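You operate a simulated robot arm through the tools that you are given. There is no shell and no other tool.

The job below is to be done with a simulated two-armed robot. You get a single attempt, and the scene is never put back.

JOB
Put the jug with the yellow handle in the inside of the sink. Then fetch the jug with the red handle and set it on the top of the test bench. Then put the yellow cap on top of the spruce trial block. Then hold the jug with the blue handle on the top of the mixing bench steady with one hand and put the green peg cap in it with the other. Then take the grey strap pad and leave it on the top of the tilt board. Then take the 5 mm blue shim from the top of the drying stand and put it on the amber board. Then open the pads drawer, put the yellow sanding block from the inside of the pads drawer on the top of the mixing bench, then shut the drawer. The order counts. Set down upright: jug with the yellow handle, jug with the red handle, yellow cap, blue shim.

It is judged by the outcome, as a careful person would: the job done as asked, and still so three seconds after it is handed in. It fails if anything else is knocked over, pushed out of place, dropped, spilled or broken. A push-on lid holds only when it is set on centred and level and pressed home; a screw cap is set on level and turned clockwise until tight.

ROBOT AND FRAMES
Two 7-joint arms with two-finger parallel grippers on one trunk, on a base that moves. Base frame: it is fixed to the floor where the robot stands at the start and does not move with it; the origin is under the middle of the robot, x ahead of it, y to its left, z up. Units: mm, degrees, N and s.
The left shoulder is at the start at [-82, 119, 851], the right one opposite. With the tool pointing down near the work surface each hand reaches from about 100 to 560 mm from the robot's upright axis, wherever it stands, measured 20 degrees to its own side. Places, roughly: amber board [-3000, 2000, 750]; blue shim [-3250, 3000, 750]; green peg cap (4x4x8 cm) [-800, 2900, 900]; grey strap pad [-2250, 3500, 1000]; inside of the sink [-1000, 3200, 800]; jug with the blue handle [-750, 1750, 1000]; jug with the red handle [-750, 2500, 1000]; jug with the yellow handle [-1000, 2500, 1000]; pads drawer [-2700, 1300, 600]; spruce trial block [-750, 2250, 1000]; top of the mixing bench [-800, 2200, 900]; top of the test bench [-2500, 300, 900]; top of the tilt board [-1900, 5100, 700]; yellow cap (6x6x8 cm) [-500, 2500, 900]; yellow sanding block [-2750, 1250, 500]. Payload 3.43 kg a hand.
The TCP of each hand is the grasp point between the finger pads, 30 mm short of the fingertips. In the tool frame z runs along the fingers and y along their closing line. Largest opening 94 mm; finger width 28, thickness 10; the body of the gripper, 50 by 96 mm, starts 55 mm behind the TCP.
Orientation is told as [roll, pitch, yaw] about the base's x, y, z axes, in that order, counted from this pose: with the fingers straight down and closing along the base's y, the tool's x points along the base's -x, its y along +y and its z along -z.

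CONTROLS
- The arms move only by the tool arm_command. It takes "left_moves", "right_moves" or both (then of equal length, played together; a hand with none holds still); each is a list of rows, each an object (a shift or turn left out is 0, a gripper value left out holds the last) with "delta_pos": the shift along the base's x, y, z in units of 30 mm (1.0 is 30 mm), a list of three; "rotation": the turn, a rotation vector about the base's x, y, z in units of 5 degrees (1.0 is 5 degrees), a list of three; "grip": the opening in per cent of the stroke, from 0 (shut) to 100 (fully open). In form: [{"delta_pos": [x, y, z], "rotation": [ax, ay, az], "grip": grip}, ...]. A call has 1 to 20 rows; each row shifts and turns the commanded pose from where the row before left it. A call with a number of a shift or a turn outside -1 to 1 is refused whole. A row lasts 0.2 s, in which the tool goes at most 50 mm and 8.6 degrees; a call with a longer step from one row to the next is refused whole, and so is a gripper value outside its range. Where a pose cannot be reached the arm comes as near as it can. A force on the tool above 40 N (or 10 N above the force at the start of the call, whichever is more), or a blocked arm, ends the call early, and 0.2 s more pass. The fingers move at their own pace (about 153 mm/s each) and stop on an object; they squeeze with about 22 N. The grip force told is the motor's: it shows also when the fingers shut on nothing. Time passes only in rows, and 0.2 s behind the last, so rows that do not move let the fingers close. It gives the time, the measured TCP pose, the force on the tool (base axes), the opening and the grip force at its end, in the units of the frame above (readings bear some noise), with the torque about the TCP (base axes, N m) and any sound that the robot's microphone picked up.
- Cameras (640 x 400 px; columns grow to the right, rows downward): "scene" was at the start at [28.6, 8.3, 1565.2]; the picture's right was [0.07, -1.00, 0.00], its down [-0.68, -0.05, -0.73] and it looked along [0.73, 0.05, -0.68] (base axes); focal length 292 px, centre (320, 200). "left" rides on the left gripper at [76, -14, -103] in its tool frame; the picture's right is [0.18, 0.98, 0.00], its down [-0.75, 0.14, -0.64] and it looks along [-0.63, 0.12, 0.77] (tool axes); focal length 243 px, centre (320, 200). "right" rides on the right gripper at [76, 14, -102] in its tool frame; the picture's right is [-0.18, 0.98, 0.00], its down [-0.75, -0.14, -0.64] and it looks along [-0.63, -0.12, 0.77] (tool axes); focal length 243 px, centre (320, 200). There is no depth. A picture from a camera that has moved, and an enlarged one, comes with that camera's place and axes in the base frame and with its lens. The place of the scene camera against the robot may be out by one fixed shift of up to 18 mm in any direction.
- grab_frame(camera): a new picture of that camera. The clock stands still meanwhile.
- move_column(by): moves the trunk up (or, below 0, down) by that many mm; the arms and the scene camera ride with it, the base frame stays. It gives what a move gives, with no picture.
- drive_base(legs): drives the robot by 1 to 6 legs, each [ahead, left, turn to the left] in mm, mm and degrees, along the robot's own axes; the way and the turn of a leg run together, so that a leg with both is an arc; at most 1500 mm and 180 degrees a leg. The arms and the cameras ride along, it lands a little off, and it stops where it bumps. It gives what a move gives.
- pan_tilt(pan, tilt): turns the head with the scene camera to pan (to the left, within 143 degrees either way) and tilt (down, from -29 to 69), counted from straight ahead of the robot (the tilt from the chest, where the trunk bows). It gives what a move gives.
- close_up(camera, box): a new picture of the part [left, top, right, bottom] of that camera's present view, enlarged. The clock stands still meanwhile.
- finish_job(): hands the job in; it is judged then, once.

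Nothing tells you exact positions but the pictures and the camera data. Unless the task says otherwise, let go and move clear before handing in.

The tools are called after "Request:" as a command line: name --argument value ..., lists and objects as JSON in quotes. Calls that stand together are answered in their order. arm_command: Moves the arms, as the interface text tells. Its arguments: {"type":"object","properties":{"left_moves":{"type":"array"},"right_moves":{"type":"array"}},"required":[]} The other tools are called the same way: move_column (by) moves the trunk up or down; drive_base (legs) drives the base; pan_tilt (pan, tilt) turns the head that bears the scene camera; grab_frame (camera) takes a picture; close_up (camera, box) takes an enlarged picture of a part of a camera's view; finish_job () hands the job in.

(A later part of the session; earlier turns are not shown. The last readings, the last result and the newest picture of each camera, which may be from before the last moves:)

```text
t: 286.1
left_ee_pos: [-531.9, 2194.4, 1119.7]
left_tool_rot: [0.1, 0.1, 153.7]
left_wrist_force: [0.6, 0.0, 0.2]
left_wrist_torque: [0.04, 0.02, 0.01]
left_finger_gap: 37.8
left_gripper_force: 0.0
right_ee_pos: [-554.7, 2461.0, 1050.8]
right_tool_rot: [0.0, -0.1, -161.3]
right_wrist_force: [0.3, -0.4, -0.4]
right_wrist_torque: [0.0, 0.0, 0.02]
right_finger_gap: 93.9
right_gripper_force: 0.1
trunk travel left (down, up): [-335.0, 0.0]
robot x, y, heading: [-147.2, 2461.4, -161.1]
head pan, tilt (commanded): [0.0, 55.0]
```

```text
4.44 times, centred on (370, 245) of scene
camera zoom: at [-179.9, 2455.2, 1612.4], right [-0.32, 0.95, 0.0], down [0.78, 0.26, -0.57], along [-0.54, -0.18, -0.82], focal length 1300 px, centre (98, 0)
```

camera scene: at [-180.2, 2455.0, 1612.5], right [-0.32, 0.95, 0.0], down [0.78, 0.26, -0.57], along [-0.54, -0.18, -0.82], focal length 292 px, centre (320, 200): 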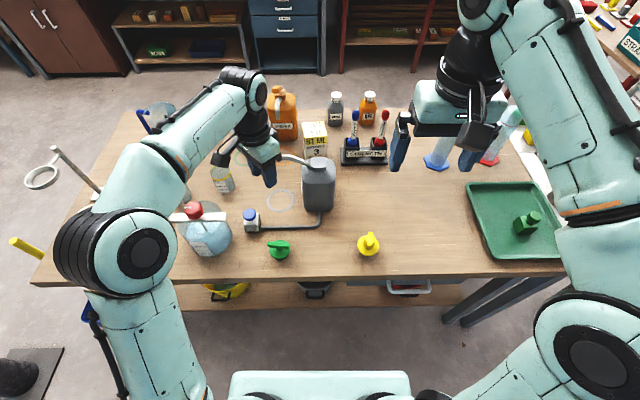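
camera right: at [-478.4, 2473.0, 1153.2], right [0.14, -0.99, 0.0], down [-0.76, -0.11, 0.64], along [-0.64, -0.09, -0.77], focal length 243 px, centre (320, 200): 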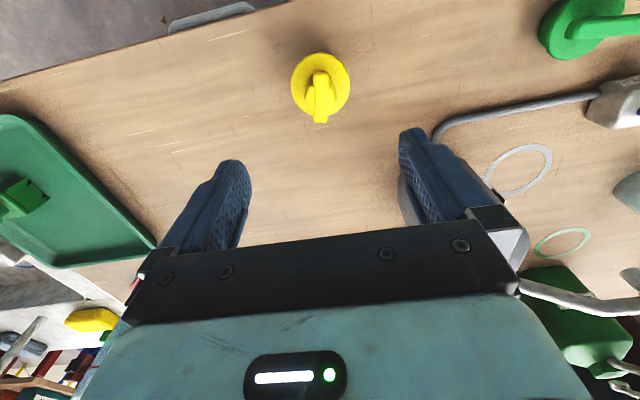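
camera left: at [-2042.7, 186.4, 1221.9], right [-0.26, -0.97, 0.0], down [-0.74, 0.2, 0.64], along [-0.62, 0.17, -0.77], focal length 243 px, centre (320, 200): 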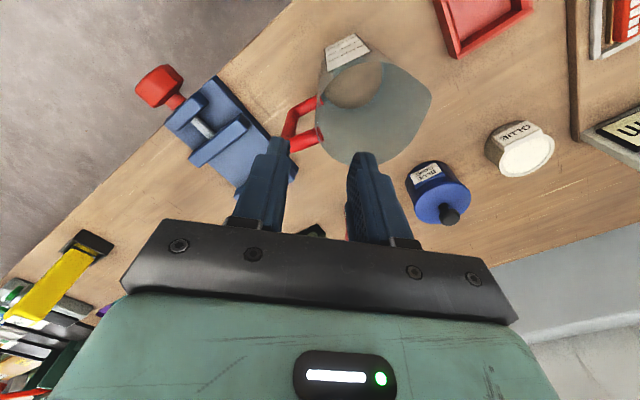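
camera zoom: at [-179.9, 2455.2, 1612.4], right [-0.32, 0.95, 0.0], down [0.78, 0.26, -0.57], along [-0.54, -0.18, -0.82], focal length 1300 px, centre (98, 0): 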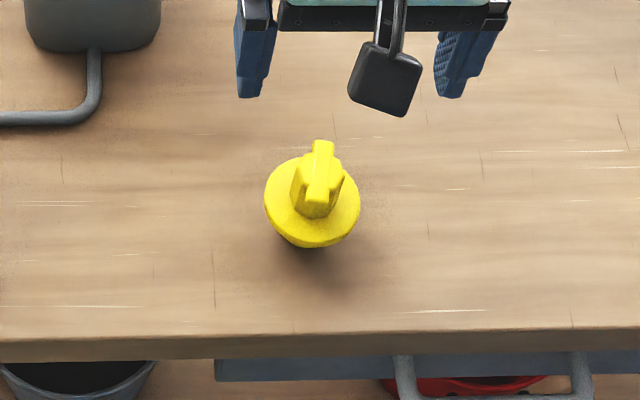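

The yellow cap is a stopper with a winged knob on top, centre about (-546, 2463). I'll descend over the knob and pinch it across the wing.

Request:
arm_command --right_moves '[{"delta_pos": [0.277, 0.083, 0], "grip": 64}, {"delta_pos": [0, 0, -0.84]}, {"delta_pos": [0, 0, -0.84]}, {"delta_pos": [0, 0, -0.84]}, {"delta_pos": [0, 0, -0.84]}, {"delta_pos": [0, 0, -0.7]}, {"delta_pos": [0, 0, 0]}]'

Request:
grab_frame --camera "right"

Request:
close_up --camera "scene" --box '[300, 180, 440, 280]'

```text
t: 287.7
left_ee_pos: [-531.9, 2195.0, 1119.7]
left_tool_rot: [0.0, 0.0, 153.6]
left_wrist_force: [-0.1, -0.4, 0.0]
left_wrist_torque: [0.01, 0.01, -0.06]
left_finger_gap: 37.6
left_gripper_force: 0.1
right_ee_pos: [-543.9, 2462.3, 927.2]
right_tool_rot: [-0.1, -0.1, -161.3]
right_wrist_force: [-0.4, -0.8, -1.2]
right_wrist_torque: [0.0, 0.01, 0.02]
right_finger_gap: 60.0
right_gripper_force: 0.2
trunk travel left (down, up): [-335.0, 0.0]
robot x, y, heading: [-146.3, 2464.8, -161.3]
head pan, tilt (commanded): [0.0, 55.0]
```

```text
taken
camera right: at [-466.6, 2473.5, 1030.8], right [0.14, -0.99, 0.0], down [-0.76, -0.11, 0.64], along [-0.64, -0.09, -0.77], focal length 243 px, centre (320, 200)
```

right: 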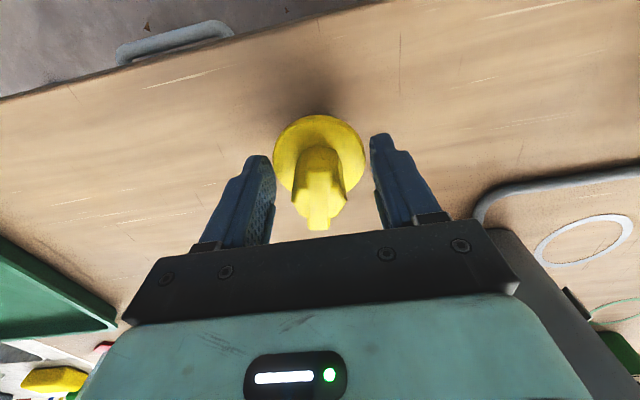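

```text
4.00 times, centred on (370, 230) of scene
camera zoom: at [-180.1, 2455.1, 1612.4], right [-0.32, 0.95, 0.0], down [0.78, 0.26, -0.57], along [-0.54, -0.18, -0.82], focal length 1170 px, centre (120, 80)
```

zoom: 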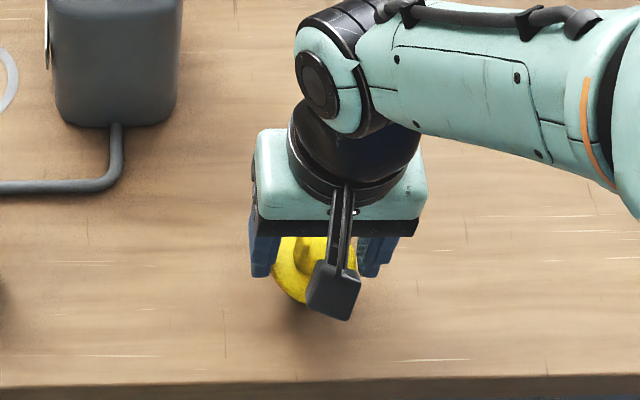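

The knob is centred between the fingers at TCP depth. Close.

Request:
arm_command --right_moves '[{"delta_pos": [0, 0, 0], "grip": 0}, {"delta_pos": [0, 0, 0]}, {"delta_pos": [0, 0, 0]}, {"delta_pos": [0, 0, 0.3]}, {"delta_pos": [0, 0, 0.7]}, {"delta_pos": [0, 0, 1]}, {"delta_pos": [0, 0, 0]}]'

Request:
grab_frame --camera "right"

Request:
close_up --camera "scene" --box '[300, 160, 440, 260]'

```text
t: 289.3
left_ee_pos: [-532.2, 2196.2, 1119.5]
left_tool_rot: [0.0, 0.0, 153.6]
left_wrist_force: [1.3, -0.1, 0.1]
left_wrist_torque: [-0.03, -0.01, -0.02]
left_finger_gap: 37.8
left_gripper_force: 0.2
right_ee_pos: [-545.4, 2461.4, 988.7]
right_tool_rot: [-0.1, 0.1, -161.1]
right_wrist_force: [0.5, 0.9, -0.8]
right_wrist_torque: [0.01, -0.01, 0.03]
right_finger_gap: 55.8
right_gripper_force: 21.8
trunk travel left (down, up): [-335.0, 0.0]
robot x, y, heading: [-144.5, 2460.8, -160.8]
head pan, tilt (commanded): [0.0, 55.0]
```

```text
taken
camera right: at [-468.0, 2473.4, 1092.1], right [0.14, -0.99, 0.0], down [-0.76, -0.11, 0.64], along [-0.64, -0.09, -0.77], focal length 243 px, centre (320, 200)
```

right: 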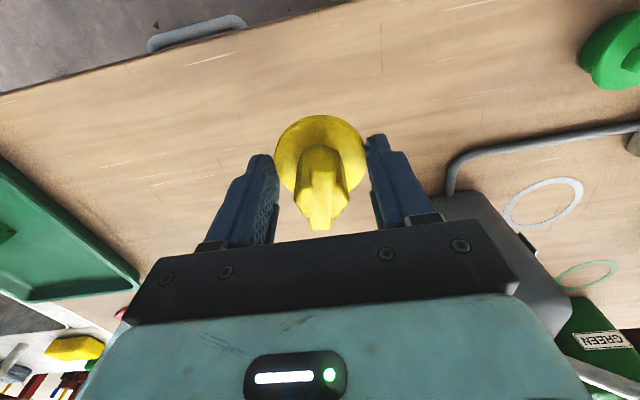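

```text
4.00 times, centred on (370, 210) of scene
camera zoom: at [-180.5, 2454.9, 1612.4], right [-0.32, 0.95, 0.0], down [0.78, 0.26, -0.57], along [-0.54, -0.18, -0.82], focal length 1170 px, centre (120, 160)
```

zoom: 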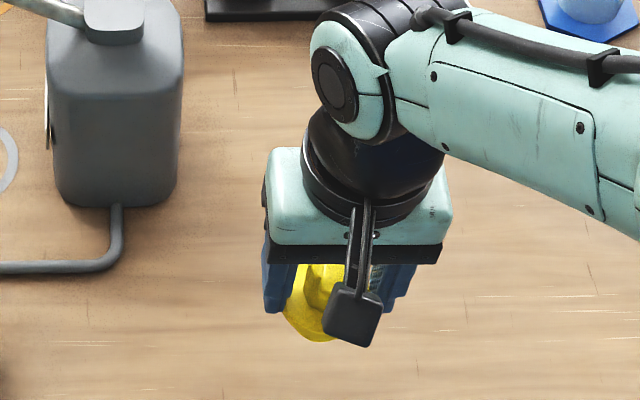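

The fingertips only caught the flange edge (gap 56 mm). I'll set it back down and re-grip with the flange deeper between the pads.

Request:
arm_command --right_moves '[{"delta_pos": [0, 0, -1]}, {"delta_pos": [0, 0, -0.6]}, {"delta_pos": [0, 0, -0.3]}, {"delta_pos": [0, 0, -0.1]}, {"delta_pos": [0, 0, 0]}]'

Request:
arm_command --right_moves '[{"delta_pos": [0, 0, 0], "grip": 85}, {"delta_pos": [0, 0, 0]}, {"delta_pos": [0, 0, -0.3]}, {"delta_pos": [0, 0, -0.2]}, {"delta_pos": [0, 0, 0]}]'

Request:
grab_frame --camera "right"

```text
t: 290.5
left_ee_pos: [-533.1, 2195.1, 1119.6]
left_tool_rot: [0.0, -0.1, 153.7]
left_wrist_force: [-0.1, 0.3, 1.3]
left_wrist_torque: [0.0, -0.01, 0.01]
left_finger_gap: 37.8
left_gripper_force: 0.1
right_ee_pos: [-544.5, 2463.9, 930.8]
right_tool_rot: [0.1, 0.0, -161.2]
right_wrist_force: [0.3, 0.8, 0.0]
right_wrist_torque: [-0.02, 0.01, -0.02]
right_finger_gap: 55.8
right_gripper_force: 22.3
trunk travel left (down, up): [-335.0, 0.0]
robot x, y, heading: [-146.0, 2463.4, -161.1]
head pan, tilt (commanded): [0.0, 55.0]
```

```text
t: 291.7
left_ee_pos: [-532.3, 2195.2, 1119.5]
left_tool_rot: [-0.1, 0.0, 153.7]
left_wrist_force: [-0.4, -0.2, -0.3]
left_wrist_torque: [-0.01, -0.01, -0.01]
left_finger_gap: 37.7
left_gripper_force: 0.0
right_ee_pos: [-544.7, 2464.8, 914.3]
right_tool_rot: [0.1, -0.1, -161.3]
right_wrist_force: [0.2, 0.7, 0.7]
right_wrist_torque: [0.0, 0.02, 0.0]
right_finger_gap: 80.0
right_gripper_force: 0.0
trunk travel left (down, up): [-335.0, 0.0]
robot x, y, heading: [-142.5, 2458.9, -161.5]
head pan, tilt (commanded): [0.0, 55.0]
```

```text
taken
camera right: at [-468.0, 2475.9, 1016.9], right [0.14, -0.99, 0.0], down [-0.76, -0.11, 0.64], along [-0.64, -0.09, -0.77], focal length 243 px, centre (320, 200)
```

right: 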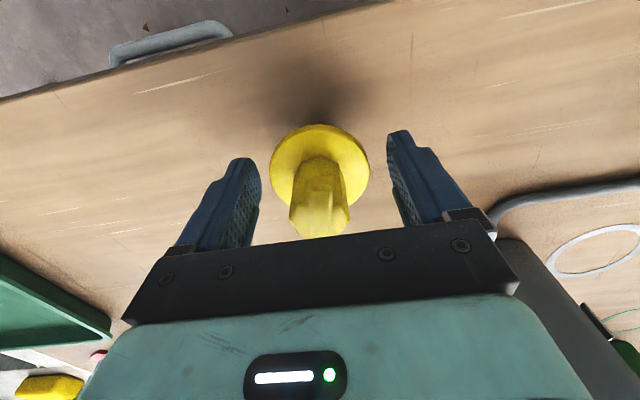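

Request:
arm_command --right_moves '[{"delta_pos": [0, 0, -0.2]}, {"delta_pos": [0, 0, 0], "grip": 0}, {"delta_pos": [0, 0, 0]}, {"delta_pos": [0, 0, 0]}, {"delta_pos": [0, 0, 0.3]}, {"delta_pos": [0, 0, 0.7]}, {"delta_pos": [0, 0, 1]}, {"delta_pos": [0, 0, 0]}]'

Request:
grab_frame --camera "right"

Request:
close_up --camera "scene" --box '[300, 160, 440, 260]'

```text
t: 293.5
left_ee_pos: [-533.3, 2195.7, 1119.7]
left_tool_rot: [0.1, 0.0, 153.7]
left_wrist_force: [0.0, 0.6, -0.4]
left_wrist_torque: [-0.01, 0.01, 0.01]
left_finger_gap: 37.8
left_gripper_force: 0.2
right_ee_pos: [-543.8, 2462.7, 968.9]
right_tool_rot: [0.0, 0.0, -161.3]
right_wrist_force: [-0.5, -0.3, -0.5]
right_wrist_torque: [-0.02, 0.03, 0.01]
right_finger_gap: 55.5
right_gripper_force: 22.1
trunk travel left (down, up): [-335.0, 0.0]
robot x, y, heading: [-143.9, 2460.2, -161.0]
head pan, tilt (commanded): [0.0, 55.0]
```

```text
taken
camera right: at [-466.4, 2474.6, 1072.1], right [0.14, -0.99, 0.0], down [-0.76, -0.11, 0.64], along [-0.64, -0.09, -0.77], focal length 243 px, centre (320, 200)
```

right: 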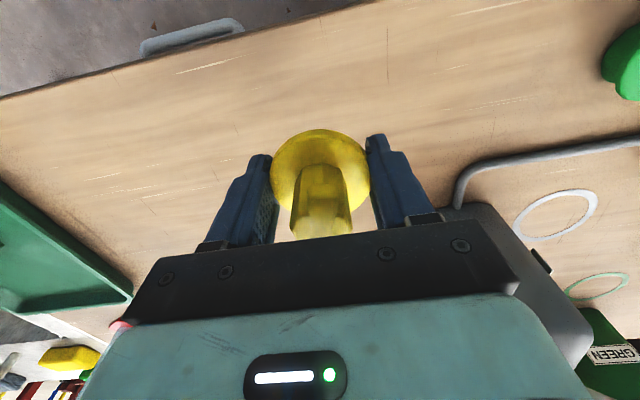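

```text
4.00 times, centred on (370, 210) of scene
camera zoom: at [-180.5, 2454.9, 1612.4], right [-0.32, 0.95, 0.0], down [0.78, 0.26, -0.57], along [-0.54, -0.18, -0.82], focal length 1170 px, centre (120, 160)
```

zoom: 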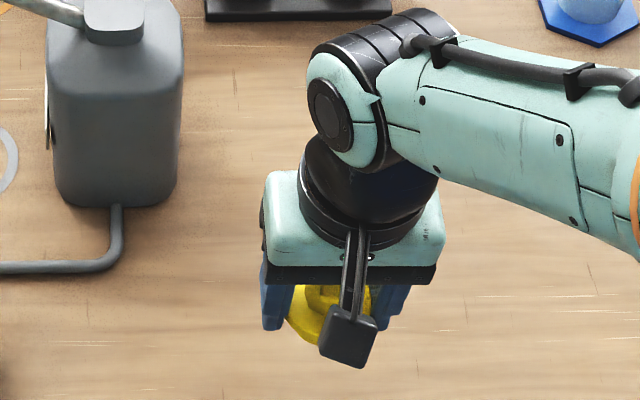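

The yellow cap is held firmly across its flange (its bottom ~58 mm below TCP). Raise it, and go north to the green tray for the peg cap with the left hand.

Request:
arm_command --right_moves '[{"delta_pos": [0, 0, 0.8]}, {"delta_pos": [0, 0, 0.8]}, {"delta_pos": [0, 0, 0.8]}, {"delta_pos": [0, 0, 0.8]}, {"delta_pos": [0, 0, 0.8]}, {"delta_pos": [0, 0, 0.8]}, {"delta_pos": [0, 0, 0]}]'

Request:
drive_base --legs '[[-320, 0, 0], [0, -741, 0.8], [310, 0, 0]]'

Request:
grab_frame --camera "left"

Request:
grab_frame --camera "scene"

Request:
grab_frame --camera "right"

```text
t: 295.1
left_ee_pos: [-532.5, 2195.0, 1119.1]
left_tool_rot: [0.1, 0.0, 153.8]
left_wrist_force: [0.5, -1.0, -0.3]
left_wrist_torque: [0.01, -0.04, 0.01]
left_finger_gap: 37.5
left_gripper_force: 0.0
right_ee_pos: [-542.5, 2463.2, 1112.5]
right_tool_rot: [0.0, -0.1, -161.2]
right_wrist_force: [0.7, -0.5, -1.0]
right_wrist_torque: [0.02, -0.01, 0.0]
right_finger_gap: 55.4
right_gripper_force: 22.1
trunk travel left (down, up): [-335.0, 0.0]
robot x, y, heading: [-139.7, 2465.3, -161.1]
head pan, tilt (commanded): [0.0, 55.0]
```

```text
t: 305.5
left_ee_pos: [-760.2, 2905.4, 1119.5]
left_tool_rot: [0.0, -0.1, 153.7]
left_wrist_force: [0.8, 1.2, -1.6]
left_wrist_torque: [0.04, -0.04, -0.03]
left_finger_gap: 37.7
left_gripper_force: 0.0
right_ee_pos: [-769.7, 3173.3, 1112.0]
right_tool_rot: [0.0, -0.1, -161.3]
right_wrist_force: [0.1, 0.3, -0.6]
right_wrist_torque: [0.01, 0.0, 0.0]
right_finger_gap: 55.6
right_gripper_force: 21.8
trunk travel left (down, up): [-335.0, 0.0]
robot x, y, heading: [-371.1, 3171.9, -161.0]
head pan, tilt (commanded): [0.0, 55.0]
```

```text
taken
camera left: at [-686.4, 2885.3, 1221.3], right [-0.27, -0.96, 0.0], down [-0.74, 0.21, 0.64], along [-0.62, 0.17, -0.77], focal length 243 px, centre (320, 200)
```

left: 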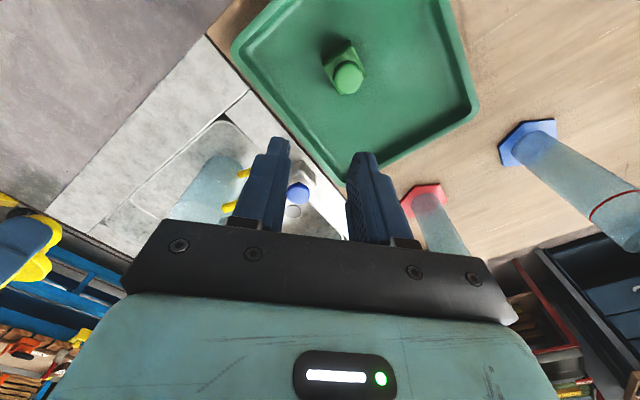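

```text
taken
camera scene: at [-408.0, 3164.6, 1612.2], right [-0.32, 0.95, 0.0], down [0.78, 0.26, -0.57], along [-0.54, -0.18, -0.82], focal length 292 px, centre (320, 200)
```

scene: 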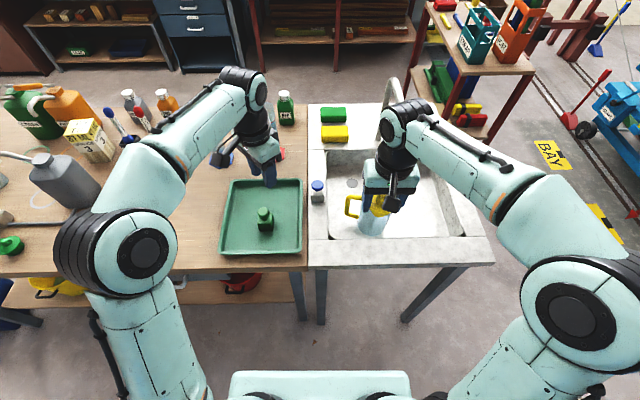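

```text
taken
camera right: at [-693.3, 3185.2, 1215.7], right [0.14, -0.99, 0.0], down [-0.76, -0.11, 0.64], along [-0.64, -0.09, -0.77], focal length 243 px, centre (320, 200)
```

right: 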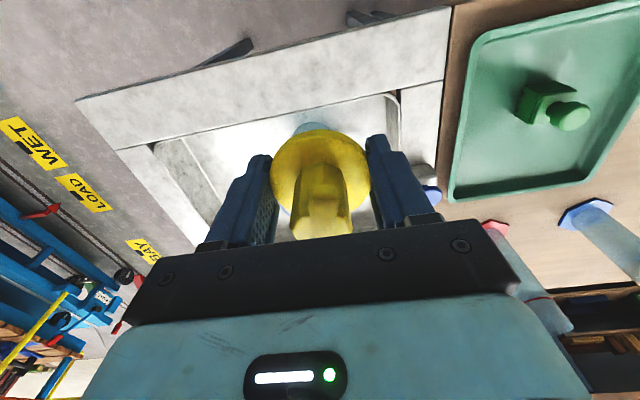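

The peg cap stands in the tray, seen from the left hand. Enlarge to measure it.

Request:
close_up --camera "left" --box '[260, 10, 440, 130]'

Request:
close_up --camera "scene" --box '[200, 160, 320, 260]'

```text
3.33 times, centred on (350, 70) of left
camera zoom: at [-686.4, 2885.3, 1221.3], right [-0.27, -0.96, 0.0], down [-0.74, 0.21, 0.64], along [-0.62, 0.17, -0.77], focal length 809 px, centre (220, 633)
```

zoom: 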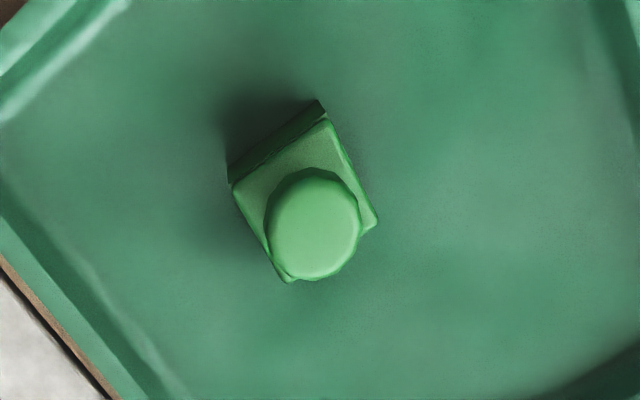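

```text
4.00 times, centred on (260, 210) of scene
camera zoom: at [-408.0, 3164.6, 1612.2], right [-0.32, 0.95, 0.0], down [0.78, 0.26, -0.57], along [-0.54, -0.18, -0.82], focal length 1170 px, centre (560, 160)
```

zoom: 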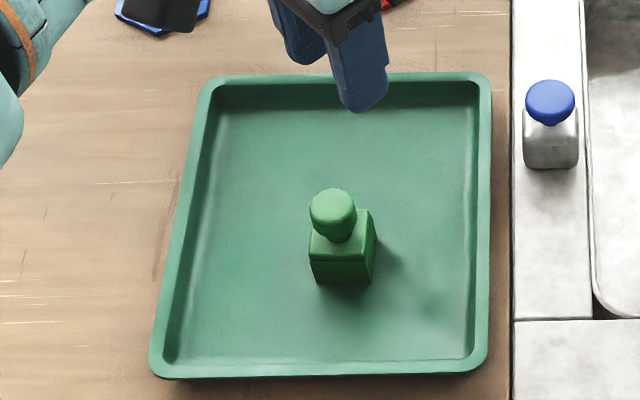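

The peg cap is a 40 mm square body with a round knob, centre about (-760, 2874), top z≈935. I'll turn the left wrist back to neutral, hover, and check.

Request:
arm_command --left_moves '[{"delta_pos": [0, -0.116, -0.35], "rotation": [0, 0, 1], "grip": 64}, {"delta_pos": [0, -0.116, -0.35], "rotation": [0, 0, 1]}, {"delta_pos": [0, -0.116, -0.35], "rotation": [0, 0, 1]}, {"delta_pos": [0, -0.116, -0.35], "rotation": [0, 0, 1]}, {"delta_pos": [0, -0.116, -0.35], "rotation": [0, 0, 1]}, {"delta_pos": [0, -0.116, -0.35], "rotation": [0, 0, 1]}, {"delta_pos": [0, -0.116, -0.35], "rotation": [0, 0, 1]}, {"delta_pos": [0, -0.116, -0.35], "rotation": [0, 0, 1]}, {"delta_pos": [0, -0.116, -0.35], "rotation": [0, 0, 1]}, {"delta_pos": [0, 0, 0]}]'

Request:
grab_frame --camera "left"

Request:
close_up --camera "left" --box '[230, 60, 410, 200]'

```text
t: 307.7
left_ee_pos: [-759.8, 2874.9, 1026.0]
left_tool_rot: [0.0, 0.0, -161.3]
left_wrist_force: [-0.9, -0.8, 0.0]
left_wrist_torque: [0.02, -0.01, 0.01]
left_finger_gap: 60.1
left_gripper_force: 0.0
right_ee_pos: [-769.6, 3174.3, 1113.9]
right_tool_rot: [0.0, -0.1, -161.2]
right_wrist_force: [-0.5, -0.9, -1.5]
right_wrist_torque: [-0.02, 0.0, -0.03]
right_finger_gap: 55.4
right_gripper_force: 21.4
trunk travel left (down, up): [-335.0, 0.0]
robot x, y, heading: [-373.5, 3171.0, -161.1]
head pan, tilt (commanded): [0.0, 55.0]
```

```text
taken
camera left: at [-692.7, 2913.3, 1127.4], right [0.49, -0.87, 0.0], down [-0.67, -0.38, 0.64], along [-0.56, -0.31, -0.77], focal length 243 px, centre (320, 200)
```

left: 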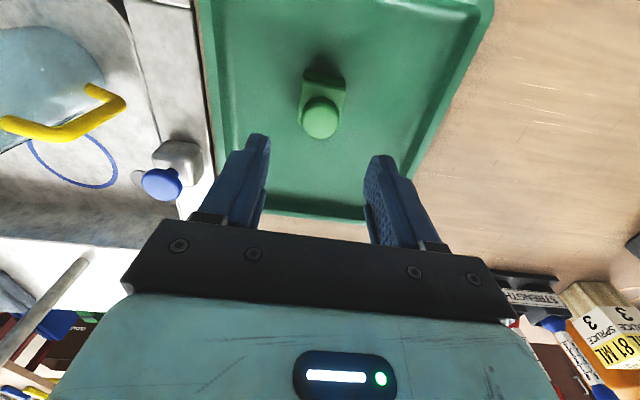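

```text
2.86 times, centred on (320, 130) of left
camera zoom: at [-692.7, 2913.3, 1127.4], right [0.49, -0.87, 0.0], down [-0.67, -0.38, 0.64], along [-0.56, -0.31, -0.77], focal length 693 px, centre (320, 400)
```

zoom: 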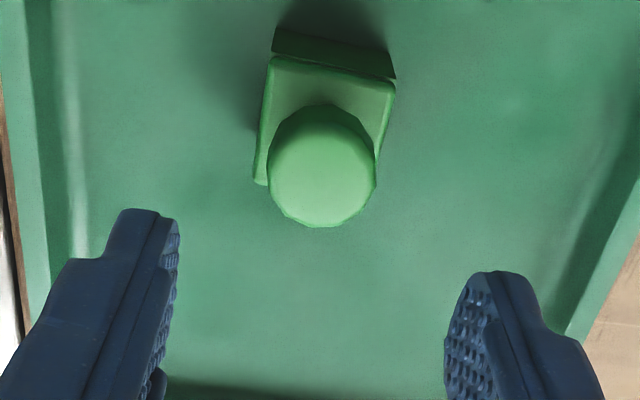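

The knob is right under TCP. Descend to knob height and grip.

Request:
arm_command --left_moves '[{"delta_pos": [0, 0, -0.75]}, {"delta_pos": [0, 0, -0.75]}, {"delta_pos": [0, 0, -0.75]}, {"delta_pos": [0, 0, -0.7]}, {"delta_pos": [0, 0, 0]}, {"delta_pos": [0, 0, 0], "grip": 0}, {"delta_pos": [0, 0, 0]}, {"delta_pos": [0, 0, 0]}]'

Request:
grab_frame --camera "left"

```text
t: 309.5
left_ee_pos: [-760.1, 2873.3, 936.4]
left_tool_rot: [0.2, 0.1, -161.3]
left_wrist_force: [0.0, 0.3, 0.2]
left_wrist_torque: [0.0, -0.03, 0.0]
left_finger_gap: 31.0
left_gripper_force: 22.4
right_ee_pos: [-771.1, 3173.3, 1113.1]
right_tool_rot: [0.0, 0.0, -161.3]
right_wrist_force: [0.5, -0.5, -0.7]
right_wrist_torque: [-0.01, 0.02, 0.0]
right_finger_gap: 55.3
right_gripper_force: 22.5
trunk travel left (down, up): [-335.0, 0.0]
robot x, y, heading: [-373.0, 3168.1, -161.1]
head pan, tilt (commanded): [0.0, 55.0]
```

```text
taken
camera left: at [-692.4, 2912.5, 1038.8], right [0.49, -0.87, 0.0], down [-0.67, -0.38, 0.64], along [-0.56, -0.31, -0.77], focal length 243 px, centre (320, 200)
```

left: 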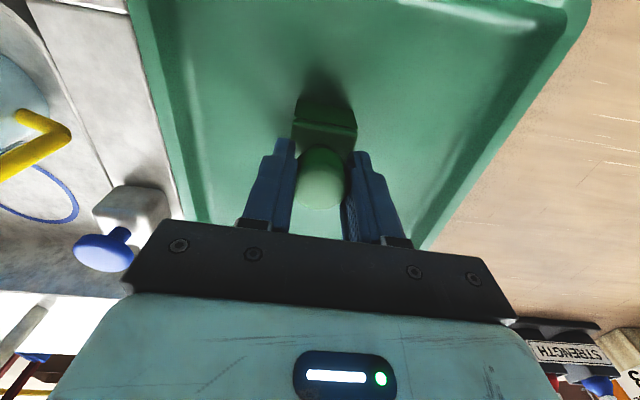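

Knob gripped (31 mm). Lift and check.

Request:
arm_command --left_moves '[{"delta_pos": [0, 0, 0.4]}, {"delta_pos": [0, 0, 0.8]}, {"delta_pos": [0, 0, 1]}, {"delta_pos": [0, 0, 1]}, {"delta_pos": [0, 0, 1]}, {"delta_pos": [0, 0, 1]}, {"delta_pos": [0, 0, 1]}, {"delta_pos": [0, 0, 0]}]'

Request:
grab_frame --camera "left"

Request:
grab_frame --camera "scene"

```text
t: 311.3
left_ee_pos: [-763.2, 2874.8, 1125.6]
left_tool_rot: [0.0, 0.0, -161.5]
left_wrist_force: [-0.3, 0.0, -0.7]
left_wrist_torque: [0.03, -0.01, 0.0]
left_finger_gap: 30.9
left_gripper_force: 21.9
right_ee_pos: [-770.4, 3174.2, 1113.7]
right_tool_rot: [-0.1, -0.1, -161.3]
right_wrist_force: [0.6, -0.2, -0.7]
right_wrist_torque: [-0.01, 0.01, 0.02]
right_finger_gap: 55.4
right_gripper_force: 21.6
trunk travel left (down, up): [-335.0, 0.0]
robot x, y, heading: [-372.6, 3168.1, -161.3]
head pan, tilt (commanded): [0.0, 55.0]
```

```text
taken
camera left: at [-694.8, 2913.1, 1226.4], right [0.49, -0.87, 0.0], down [-0.67, -0.38, 0.64], along [-0.56, -0.31, -0.77], focal length 243 px, centre (320, 200)
```

left: 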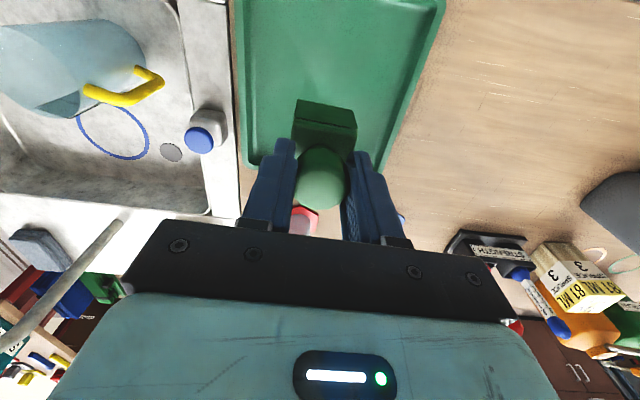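

```text
taken
camera scene: at [-408.4, 3164.3, 1612.4], right [-0.32, 0.95, 0.0], down [0.78, 0.26, -0.57], along [-0.54, -0.18, -0.82], focal length 292 px, centre (320, 200)
```

scene: 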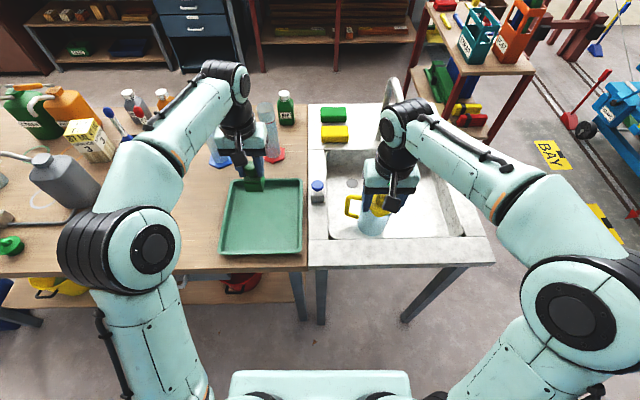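

Both caps are held. Now travel around the south end to the west side of the mixing bench.

Request:
drive_base --legs '[[-560, 0, 0.5], [0, 1450, 0], [0, 1430, 0.5]]'

Request:
grab_frame --camera "right"

Request:
grab_frame --camera "left"

```text
t: 339.6
left_ee_pos: [713.1, 299.3, 1123.8]
left_tool_rot: [0.0, -0.1, -161.8]
left_wrist_force: [-0.1, -0.6, -0.8]
left_wrist_torque: [-0.01, -0.02, -0.01]
left_finger_gap: 30.7
left_gripper_force: 22.3
right_ee_pos: [705.9, 599.3, 1113.4]
right_tool_rot: [0.1, -0.1, -161.8]
right_wrist_force: [0.8, -0.4, -1.0]
right_wrist_torque: [0.0, -0.02, -0.01]
right_finger_gap: 55.4
right_gripper_force: 21.8
trunk travel left (down, up): [-335.0, 0.0]
robot x, y, heading: [1106.1, 590.2, -161.7]
head pan, tilt (commanded): [0.0, 55.0]
```

```text
taken
camera right: at [783.8, 609.2, 1216.0], right [0.13, -0.99, 0.0], down [-0.76, -0.1, 0.64], along [-0.64, -0.09, -0.77], focal length 243 px, centre (320, 200)
```

right: 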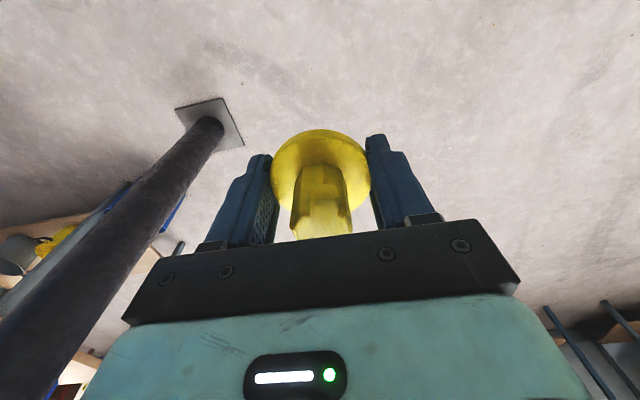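

```text
taken
camera left: at [780.3, 337.3, 1226.1], right [0.48, -0.88, 0.0], down [-0.67, -0.37, 0.64], along [-0.56, -0.31, -0.77], focal length 243 px, centre (320, 200)
```

left: 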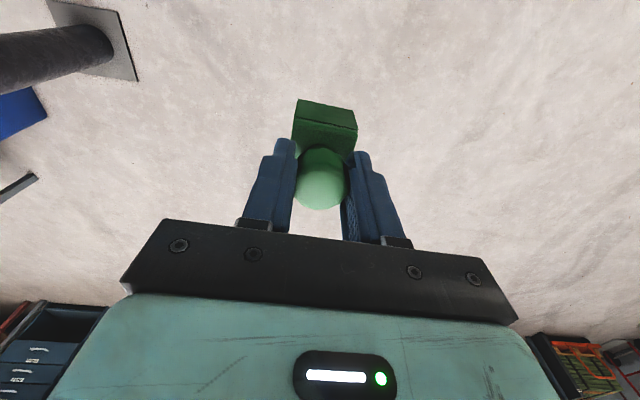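

Request:
drive_base --legs '[[1250, 60, 0], [950, 0, 0], [0, 0, 90], [0, 0, 90]]'

```text
t: 358.2
left_ee_pos: [-601.1, 148.0, 1124.6]
left_tool_rot: [0.0, -0.1, 18.0]
left_wrist_force: [0.0, -0.2, -0.4]
left_wrist_torque: [-0.02, -0.01, 0.0]
left_finger_gap: 30.8
left_gripper_force: 21.6
right_ee_pos: [-595.7, -150.8, 1113.2]
right_tool_rot: [0.0, -0.1, 18.1]
right_wrist_force: [-0.5, 0.0, -0.9]
right_wrist_torque: [-0.03, 0.0, 0.01]
right_finger_gap: 55.3
right_gripper_force: 22.0
trunk travel left (down, up): [-335.0, 0.0]
robot x, y, heading: [-995.2, -143.3, 18.0]
head pan, tilt (commanded): [0.0, 55.0]
```

Request:
drive_base --legs '[[0, 0, 1.7], [0, 1200, 0], [0, 1100, 0]]'

Request:
pan_tilt --pan -10 --tilt 35

Request:
grab_frame --camera "scene"

```text
t: 378.7
left_ee_pos: [-1335.2, 2298.1, 1123.2]
left_tool_rot: [0.0, 0.0, 17.4]
left_wrist_force: [-0.5, 0.0, -1.2]
left_wrist_torque: [-0.01, 0.04, 0.02]
left_finger_gap: 30.7
left_gripper_force: 22.1
right_ee_pos: [-1333.1, 1998.9, 1114.3]
right_tool_rot: [0.0, -0.1, 17.5]
right_wrist_force: [-0.4, 0.2, -0.6]
right_wrist_torque: [0.01, -0.01, -0.01]
right_finger_gap: 55.4
right_gripper_force: 22.1
trunk travel left (down, up): [-335.0, 0.0]
robot x, y, heading: [-1732.2, 2013.6, 17.9]
head pan, tilt (commanded): [0.0, 55.0]
```

```text
t: 379.6
left_ee_pos: [-1335.4, 2298.3, 1123.8]
left_tool_rot: [-0.1, 0.0, 17.5]
left_wrist_force: [0.4, 1.0, -1.5]
left_wrist_torque: [-0.02, 0.0, -0.02]
left_finger_gap: 31.2
left_gripper_force: 22.1
right_ee_pos: [-1332.5, 1998.3, 1112.7]
right_tool_rot: [-0.1, -0.1, 17.5]
right_wrist_force: [0.3, 0.5, -0.1]
right_wrist_torque: [0.02, 0.02, -0.03]
right_finger_gap: 55.2
right_gripper_force: 21.7
trunk travel left (down, up): [-335.0, 0.0]
robot x, y, heading: [-1730.9, 2009.3, 17.5]
head pan, tilt (commanded): [-10.0, 35.0]
```

```text
taken
camera scene: at [-1696.2, 2010.9, 1640.6], right [0.13, -0.99, 0.0], down [-0.57, -0.07, -0.82], along [0.81, 0.11, -0.57], focal length 292 px, centre (320, 200)
```

scene: 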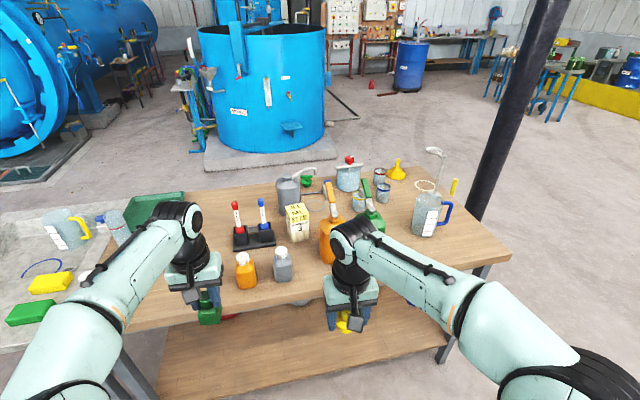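

Request:
close_up --camera "scene" --box '[220, 160, 400, 290]'

Request:
grab_frame --camera "right"

```text
3.08 times, centred on (310, 225) of scene
camera zoom: at [-1696.2, 2010.9, 1640.6], right [0.13, -0.99, 0.0], down [-0.57, -0.07, -0.82], along [0.81, 0.11, -0.57], focal length 900 px, centre (351, 123)
```

zoom: 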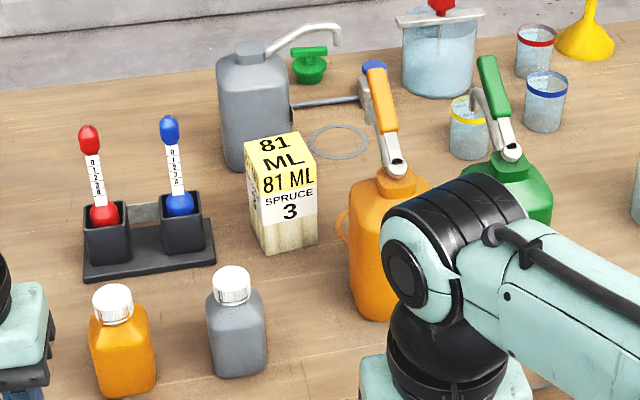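

```text
taken
camera right: at [-1410.1, 1990.2, 1215.9], right [-0.12, 0.99, 0.0], down [0.76, 0.09, 0.64], along [0.64, 0.08, -0.77], focal length 243 px, centre (320, 200)
```

right: 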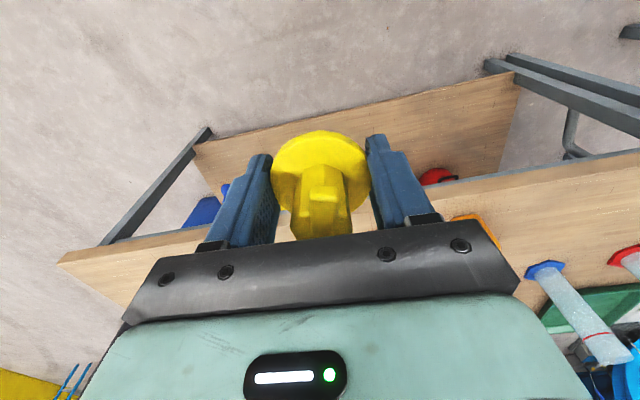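

The spruce block is at about (-832, 2213), ~290 mm in from the west edge, so I'll want to turn the robot so the right shoulder is nearer. Let me check my base footprint by looking down at the sides.

Request:
pan_tilt --pan 60 --tilt 69

Request:
grab_frame --camera "scene"

Request:
pan_tilt --pan -90 --tilt 69

Request:
grab_frame --camera "scene"

```text
t: 381.0
left_ee_pos: [-1335.1, 2299.3, 1123.2]
left_tool_rot: [0.0, -0.1, 17.4]
left_wrist_force: [1.2, 0.6, -0.6]
left_wrist_torque: [0.0, 0.02, 0.01]
left_finger_gap: 30.7
left_gripper_force: 21.6
right_ee_pos: [-1332.6, 1998.7, 1114.1]
right_tool_rot: [0.0, -0.1, 17.5]
right_wrist_force: [1.0, -0.1, -0.8]
right_wrist_torque: [0.02, 0.01, -0.02]
right_finger_gap: 55.2
right_gripper_force: 22.4
trunk travel left (down, up): [-335.0, 0.0]
robot x, y, heading: [-1730.2, 2009.2, 17.4]
head pan, tilt (commanded): [60.0, 68.8]
```

```text
taken
camera scene: at [-1771.3, 2054.0, 1597.0], right [0.98, -0.22, 0.0], down [-0.2, -0.91, -0.36], along [0.08, 0.35, -0.93], focal length 292 px, centre (320, 200)
```

scene: 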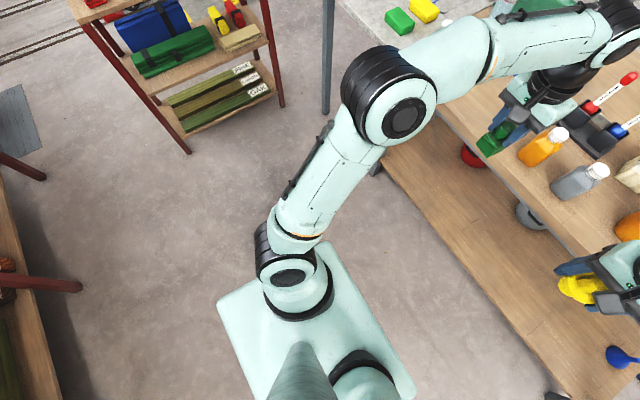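

```text
t: 383.3
left_ee_pos: [-1334.9, 2298.0, 1123.4]
left_tool_rot: [0.0, -0.1, 17.5]
left_wrist_force: [0.4, -0.6, -0.1]
left_wrist_torque: [0.03, -0.01, -0.02]
left_finger_gap: 30.8
left_gripper_force: 22.2
right_ee_pos: [-1332.3, 1999.2, 1112.8]
right_tool_rot: [0.0, -0.1, 17.5]
right_wrist_force: [0.1, 0.0, -0.5]
right_wrist_torque: [0.01, 0.0, 0.04]
right_finger_gap: 55.3
right_gripper_force: 22.0
trunk travel left (down, up): [-335.0, 0.0]
robot x, y, heading: [-1729.3, 2008.9, 17.8]
head pan, tilt (commanded): [-90.0, 68.8]
```

```text
taken
camera scene: at [-1766.6, 1946.1, 1597.0], right [-0.95, -0.3, 0.0], down [-0.28, 0.89, -0.36], along [0.11, -0.35, -0.93], focal length 292 px, centre (320, 200)
```

scene: 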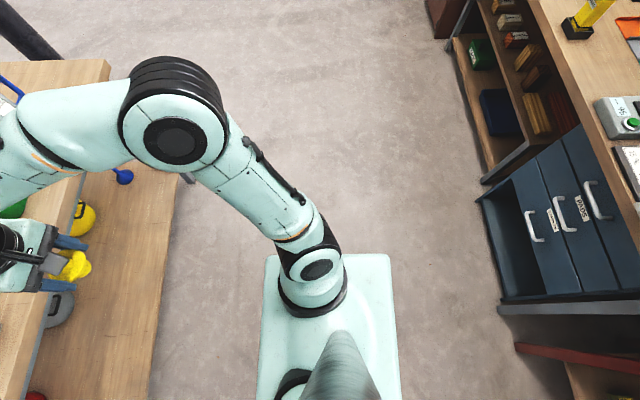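

The base is slim; elbows ride high (z≈1300), so the forearm stays above the cans' nozzles. I'll turn about 42° left and come in at the west edge so the right shoulder is closer to the spruce block.

Request:
drive_base --legs '[[0, 0, 42]]'

Request:
pan_tilt --pan -45 --tilt 40

Request:
grab_frame --camera "scene"

```text
t: 385.7
left_ee_pos: [-1626.7, 2488.7, 1124.9]
left_tool_rot: [0.1, -0.1, 59.2]
left_wrist_force: [0.0, -0.5, 0.5]
left_wrist_torque: [0.01, 0.0, 0.0]
left_finger_gap: 30.9
left_gripper_force: 22.3
right_ee_pos: [-1426.2, 2265.6, 1113.5]
right_tool_rot: [0.0, -0.2, 59.1]
right_wrist_force: [-0.6, -0.5, -1.2]
right_wrist_torque: [0.0, -0.02, 0.0]
right_finger_gap: 55.3
right_gripper_force: 22.0
trunk travel left (down, up): [-335.0, 0.0]
robot x, y, heading: [-1734.5, 2011.6, 59.4]
head pan, tilt (commanded): [-90.0, 68.8]
```

```text
t: 386.8
left_ee_pos: [-1626.1, 2488.2, 1123.9]
left_tool_rot: [0.0, -0.1, 59.1]
left_wrist_force: [-0.7, 0.4, -1.1]
left_wrist_torque: [-0.02, -0.01, 0.02]
left_finger_gap: 30.9
left_gripper_force: 21.8
right_ee_pos: [-1426.6, 2266.6, 1112.4]
right_tool_rot: [0.0, -0.1, 59.1]
right_wrist_force: [-0.6, 0.4, -0.3]
right_wrist_torque: [0.02, -0.01, -0.02]
right_finger_gap: 55.2
right_gripper_force: 21.9
trunk travel left (down, up): [-335.0, 0.0]
robot x, y, heading: [-1731.0, 2014.2, 59.1]
head pan, tilt (commanded): [-45.0, 40.0]
```

```text
taken
camera scene: at [-1681.3, 1995.1, 1633.0], right [0.24, -0.97, 0.0], down [-0.62, -0.16, -0.77], along [0.74, 0.19, -0.64], focal length 292 px, centre (320, 200)
```

scene: 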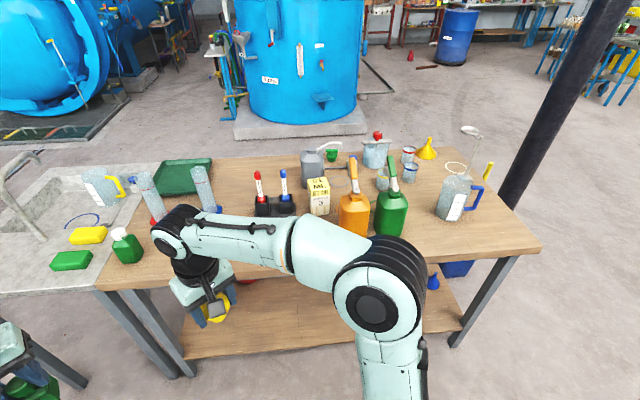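

Request:
drive_base --legs '[[310, -198, 0]]'

Request:
grab_frame --camera "scene"

Request:
grab_frame --camera "right"

```text
t: 389.1
left_ee_pos: [-1294.7, 2653.0, 1123.2]
left_tool_rot: [0.0, 0.0, 58.8]
left_wrist_force: [-0.5, 0.6, -0.5]
left_wrist_torque: [0.01, -0.02, -0.02]
left_finger_gap: 30.7
left_gripper_force: 21.8
right_ee_pos: [-1095.1, 2429.9, 1113.1]
right_tool_rot: [0.0, -0.1, 58.9]
right_wrist_force: [-0.6, -0.6, 0.1]
right_wrist_torque: [-0.02, 0.03, 0.03]
right_finger_gap: 55.3
right_gripper_force: 22.3
trunk travel left (down, up): [-335.0, 0.0]
robot x, y, heading: [-1400.3, 2173.6, 58.9]
head pan, tilt (commanded): [-45.0, 40.0]
```

```text
taken
camera scene: at [-1351.8, 2160.4, 1632.9], right [0.24, -0.97, 0.0], down [-0.62, -0.15, -0.77], along [0.74, 0.18, -0.64], focal length 292 px, centre (320, 200)
```

scene: 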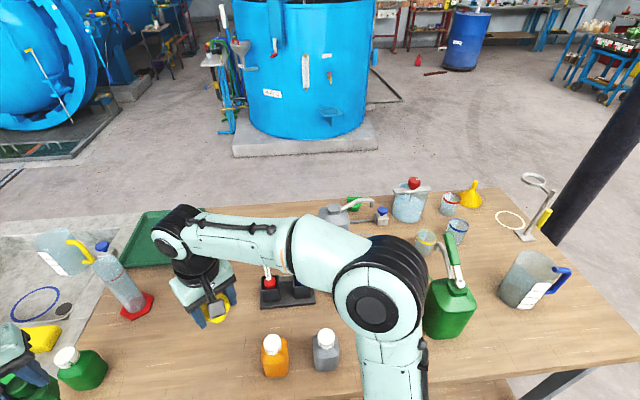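

```text
taken
camera right: at [-1146.9, 2372.7, 1215.8], right [-0.75, 0.67, 0.0], down [0.51, 0.57, 0.64], along [0.43, 0.48, -0.77], focal length 243 px, centre (320, 200)
```

right: 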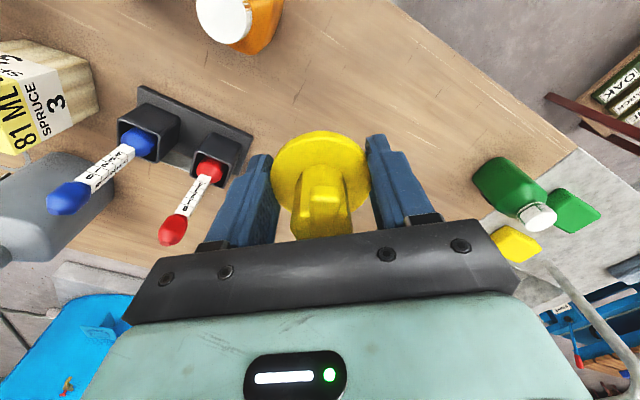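

No bump. The droppers reach z≈1050 near w 270, so I'll move the right hand south first along a safe line, then look at the block from above.

Request:
arm_command --right_moves '[{"delta_pos": [0.371, -0.861, 0]}, {"delta_pos": [0.371, -0.861, 0]}, {"delta_pos": [0.371, -0.861, 0]}, {"delta_pos": [0.371, -0.861, 0]}, {"delta_pos": [0.371, -0.861, 0]}, {"delta_pos": [0.371, -0.861, 0]}, {"delta_pos": [0.371, -0.861, 0]}, {"delta_pos": [0.371, -0.861, 0]}, {"delta_pos": [0, 0, 0]}]'

Request:
grab_frame --camera "right"

Request:
grab_frame --camera "scene"

```text
t: 391.1
left_ee_pos: [-1294.7, 2654.1, 1123.8]
left_tool_rot: [0.0, 0.0, 58.9]
left_wrist_force: [-0.8, 0.8, -0.7]
left_wrist_torque: [0.03, 0.04, 0.03]
left_finger_gap: 30.7
left_gripper_force: 21.6
right_ee_pos: [-1007.0, 2224.4, 1114.9]
right_tool_rot: [0.0, 0.0, 58.9]
right_wrist_force: [0.8, -0.6, -0.6]
right_wrist_torque: [-0.01, -0.02, -0.03]
right_finger_gap: 55.3
right_gripper_force: 22.4
trunk travel left (down, up): [-335.0, 0.0]
robot x, y, heading: [-1402.6, 2178.5, 58.7]
head pan, tilt (commanded): [-45.0, 40.0]
```

```text
taken
camera right: at [-1059.0, 2167.4, 1217.6], right [-0.75, 0.67, 0.0], down [0.51, 0.57, 0.64], along [0.43, 0.48, -0.77], focal length 243 px, centre (320, 200)
```

right: 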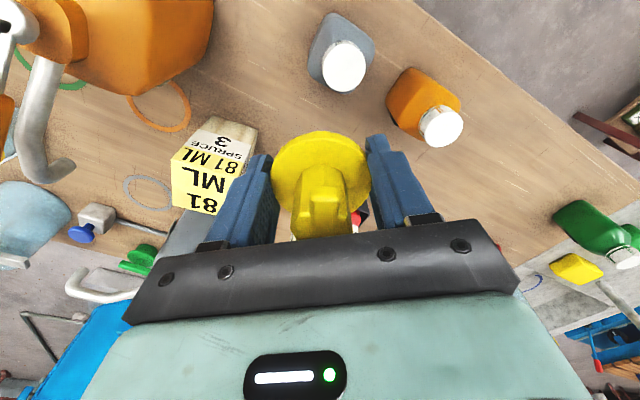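

```text
taken
camera scene: at [-1351.7, 2161.0, 1633.1], right [0.24, -0.97, 0.0], down [-0.62, -0.15, -0.77], along [0.74, 0.18, -0.64], focal length 292 px, centre (320, 200)
```

scene: 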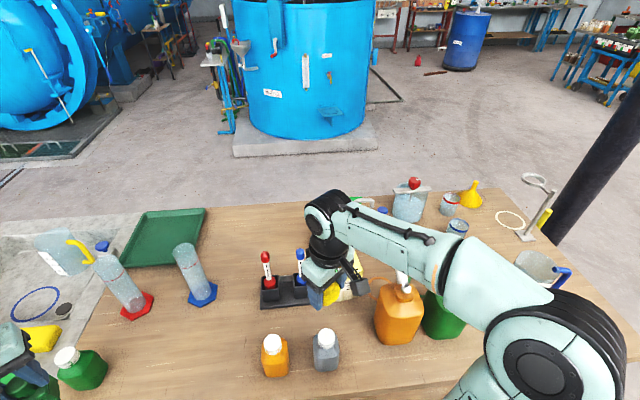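

Request:
close_up --camera "right" --box '[110, 60, 310, 230]'

Request:
close_up --camera "scene" --box '[250, 190, 450, 350]'

```text
2.35 times, centred on (210, 145) of right
camera zoom: at [-1059.0, 2167.4, 1217.6], right [-0.75, 0.67, 0.0], down [0.51, 0.57, 0.64], along [0.43, 0.48, -0.77], focal length 571 px, centre (579, 329)
```

zoom: 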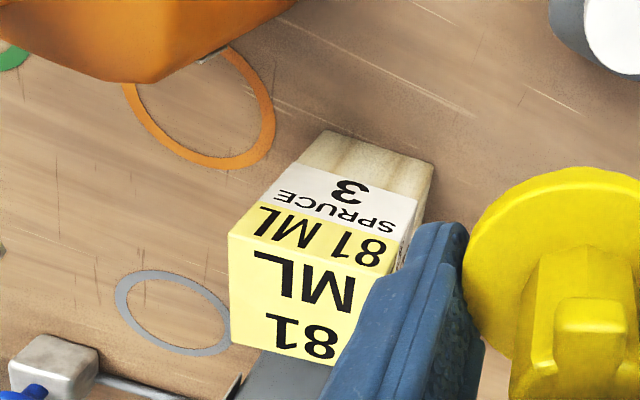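

```text
2.50 times, centred on (350, 270) of scene
camera zoom: at [-1351.7, 2161.0, 1633.1], right [0.24, -0.97, 0.0], down [-0.62, -0.15, -0.77], along [0.74, 0.18, -0.64], focal length 731 px, centre (245, 25)
```

zoom: 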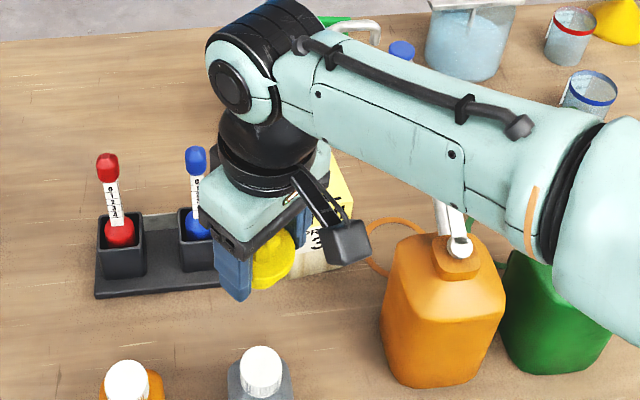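

The forearm may be close to the orange can's lever. I'll raise the hand to gain clearance and look again.

Request:
arm_command --right_moves '[{"delta_pos": [0, 0, 0.7]}, {"delta_pos": [0, 0, 0.7]}, {"delta_pos": [0, 0, 0.7]}, {"delta_pos": [0, 0, 0]}]'

Request:
close_up --camera "scene" --box '[250, 170, 490, 350]'

```text
t: 392.1
left_ee_pos: [-1294.7, 2653.9, 1124.0]
left_tool_rot: [0.0, 0.0, 58.8]
left_wrist_force: [-0.1, -0.4, -1.1]
left_wrist_torque: [0.04, 0.01, -0.04]
left_finger_gap: 30.6
left_gripper_force: 21.7
right_ee_pos: [-1006.4, 2224.7, 1178.9]
right_tool_rot: [0.0, 0.0, 58.8]
right_wrist_force: [0.2, -0.5, -1.6]
right_wrist_torque: [0.03, -0.02, 0.01]
right_finger_gap: 55.4
right_gripper_force: 22.6
trunk travel left (down, up): [-335.0, 0.0]
robot x, y, heading: [-1404.9, 2173.2, 58.7]
head pan, tilt (commanded): [-45.0, 40.0]
```

```text
2.22 times, centred on (370, 260) of scene
camera zoom: at [-1351.6, 2160.6, 1633.1], right [0.24, -0.97, 0.0], down [-0.62, -0.15, -0.77], along [0.74, 0.18, -0.64], focal length 650 px, centre (209, 67)
```

zoom: 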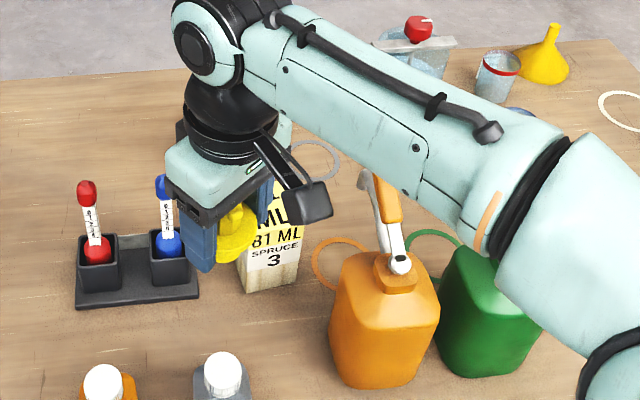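

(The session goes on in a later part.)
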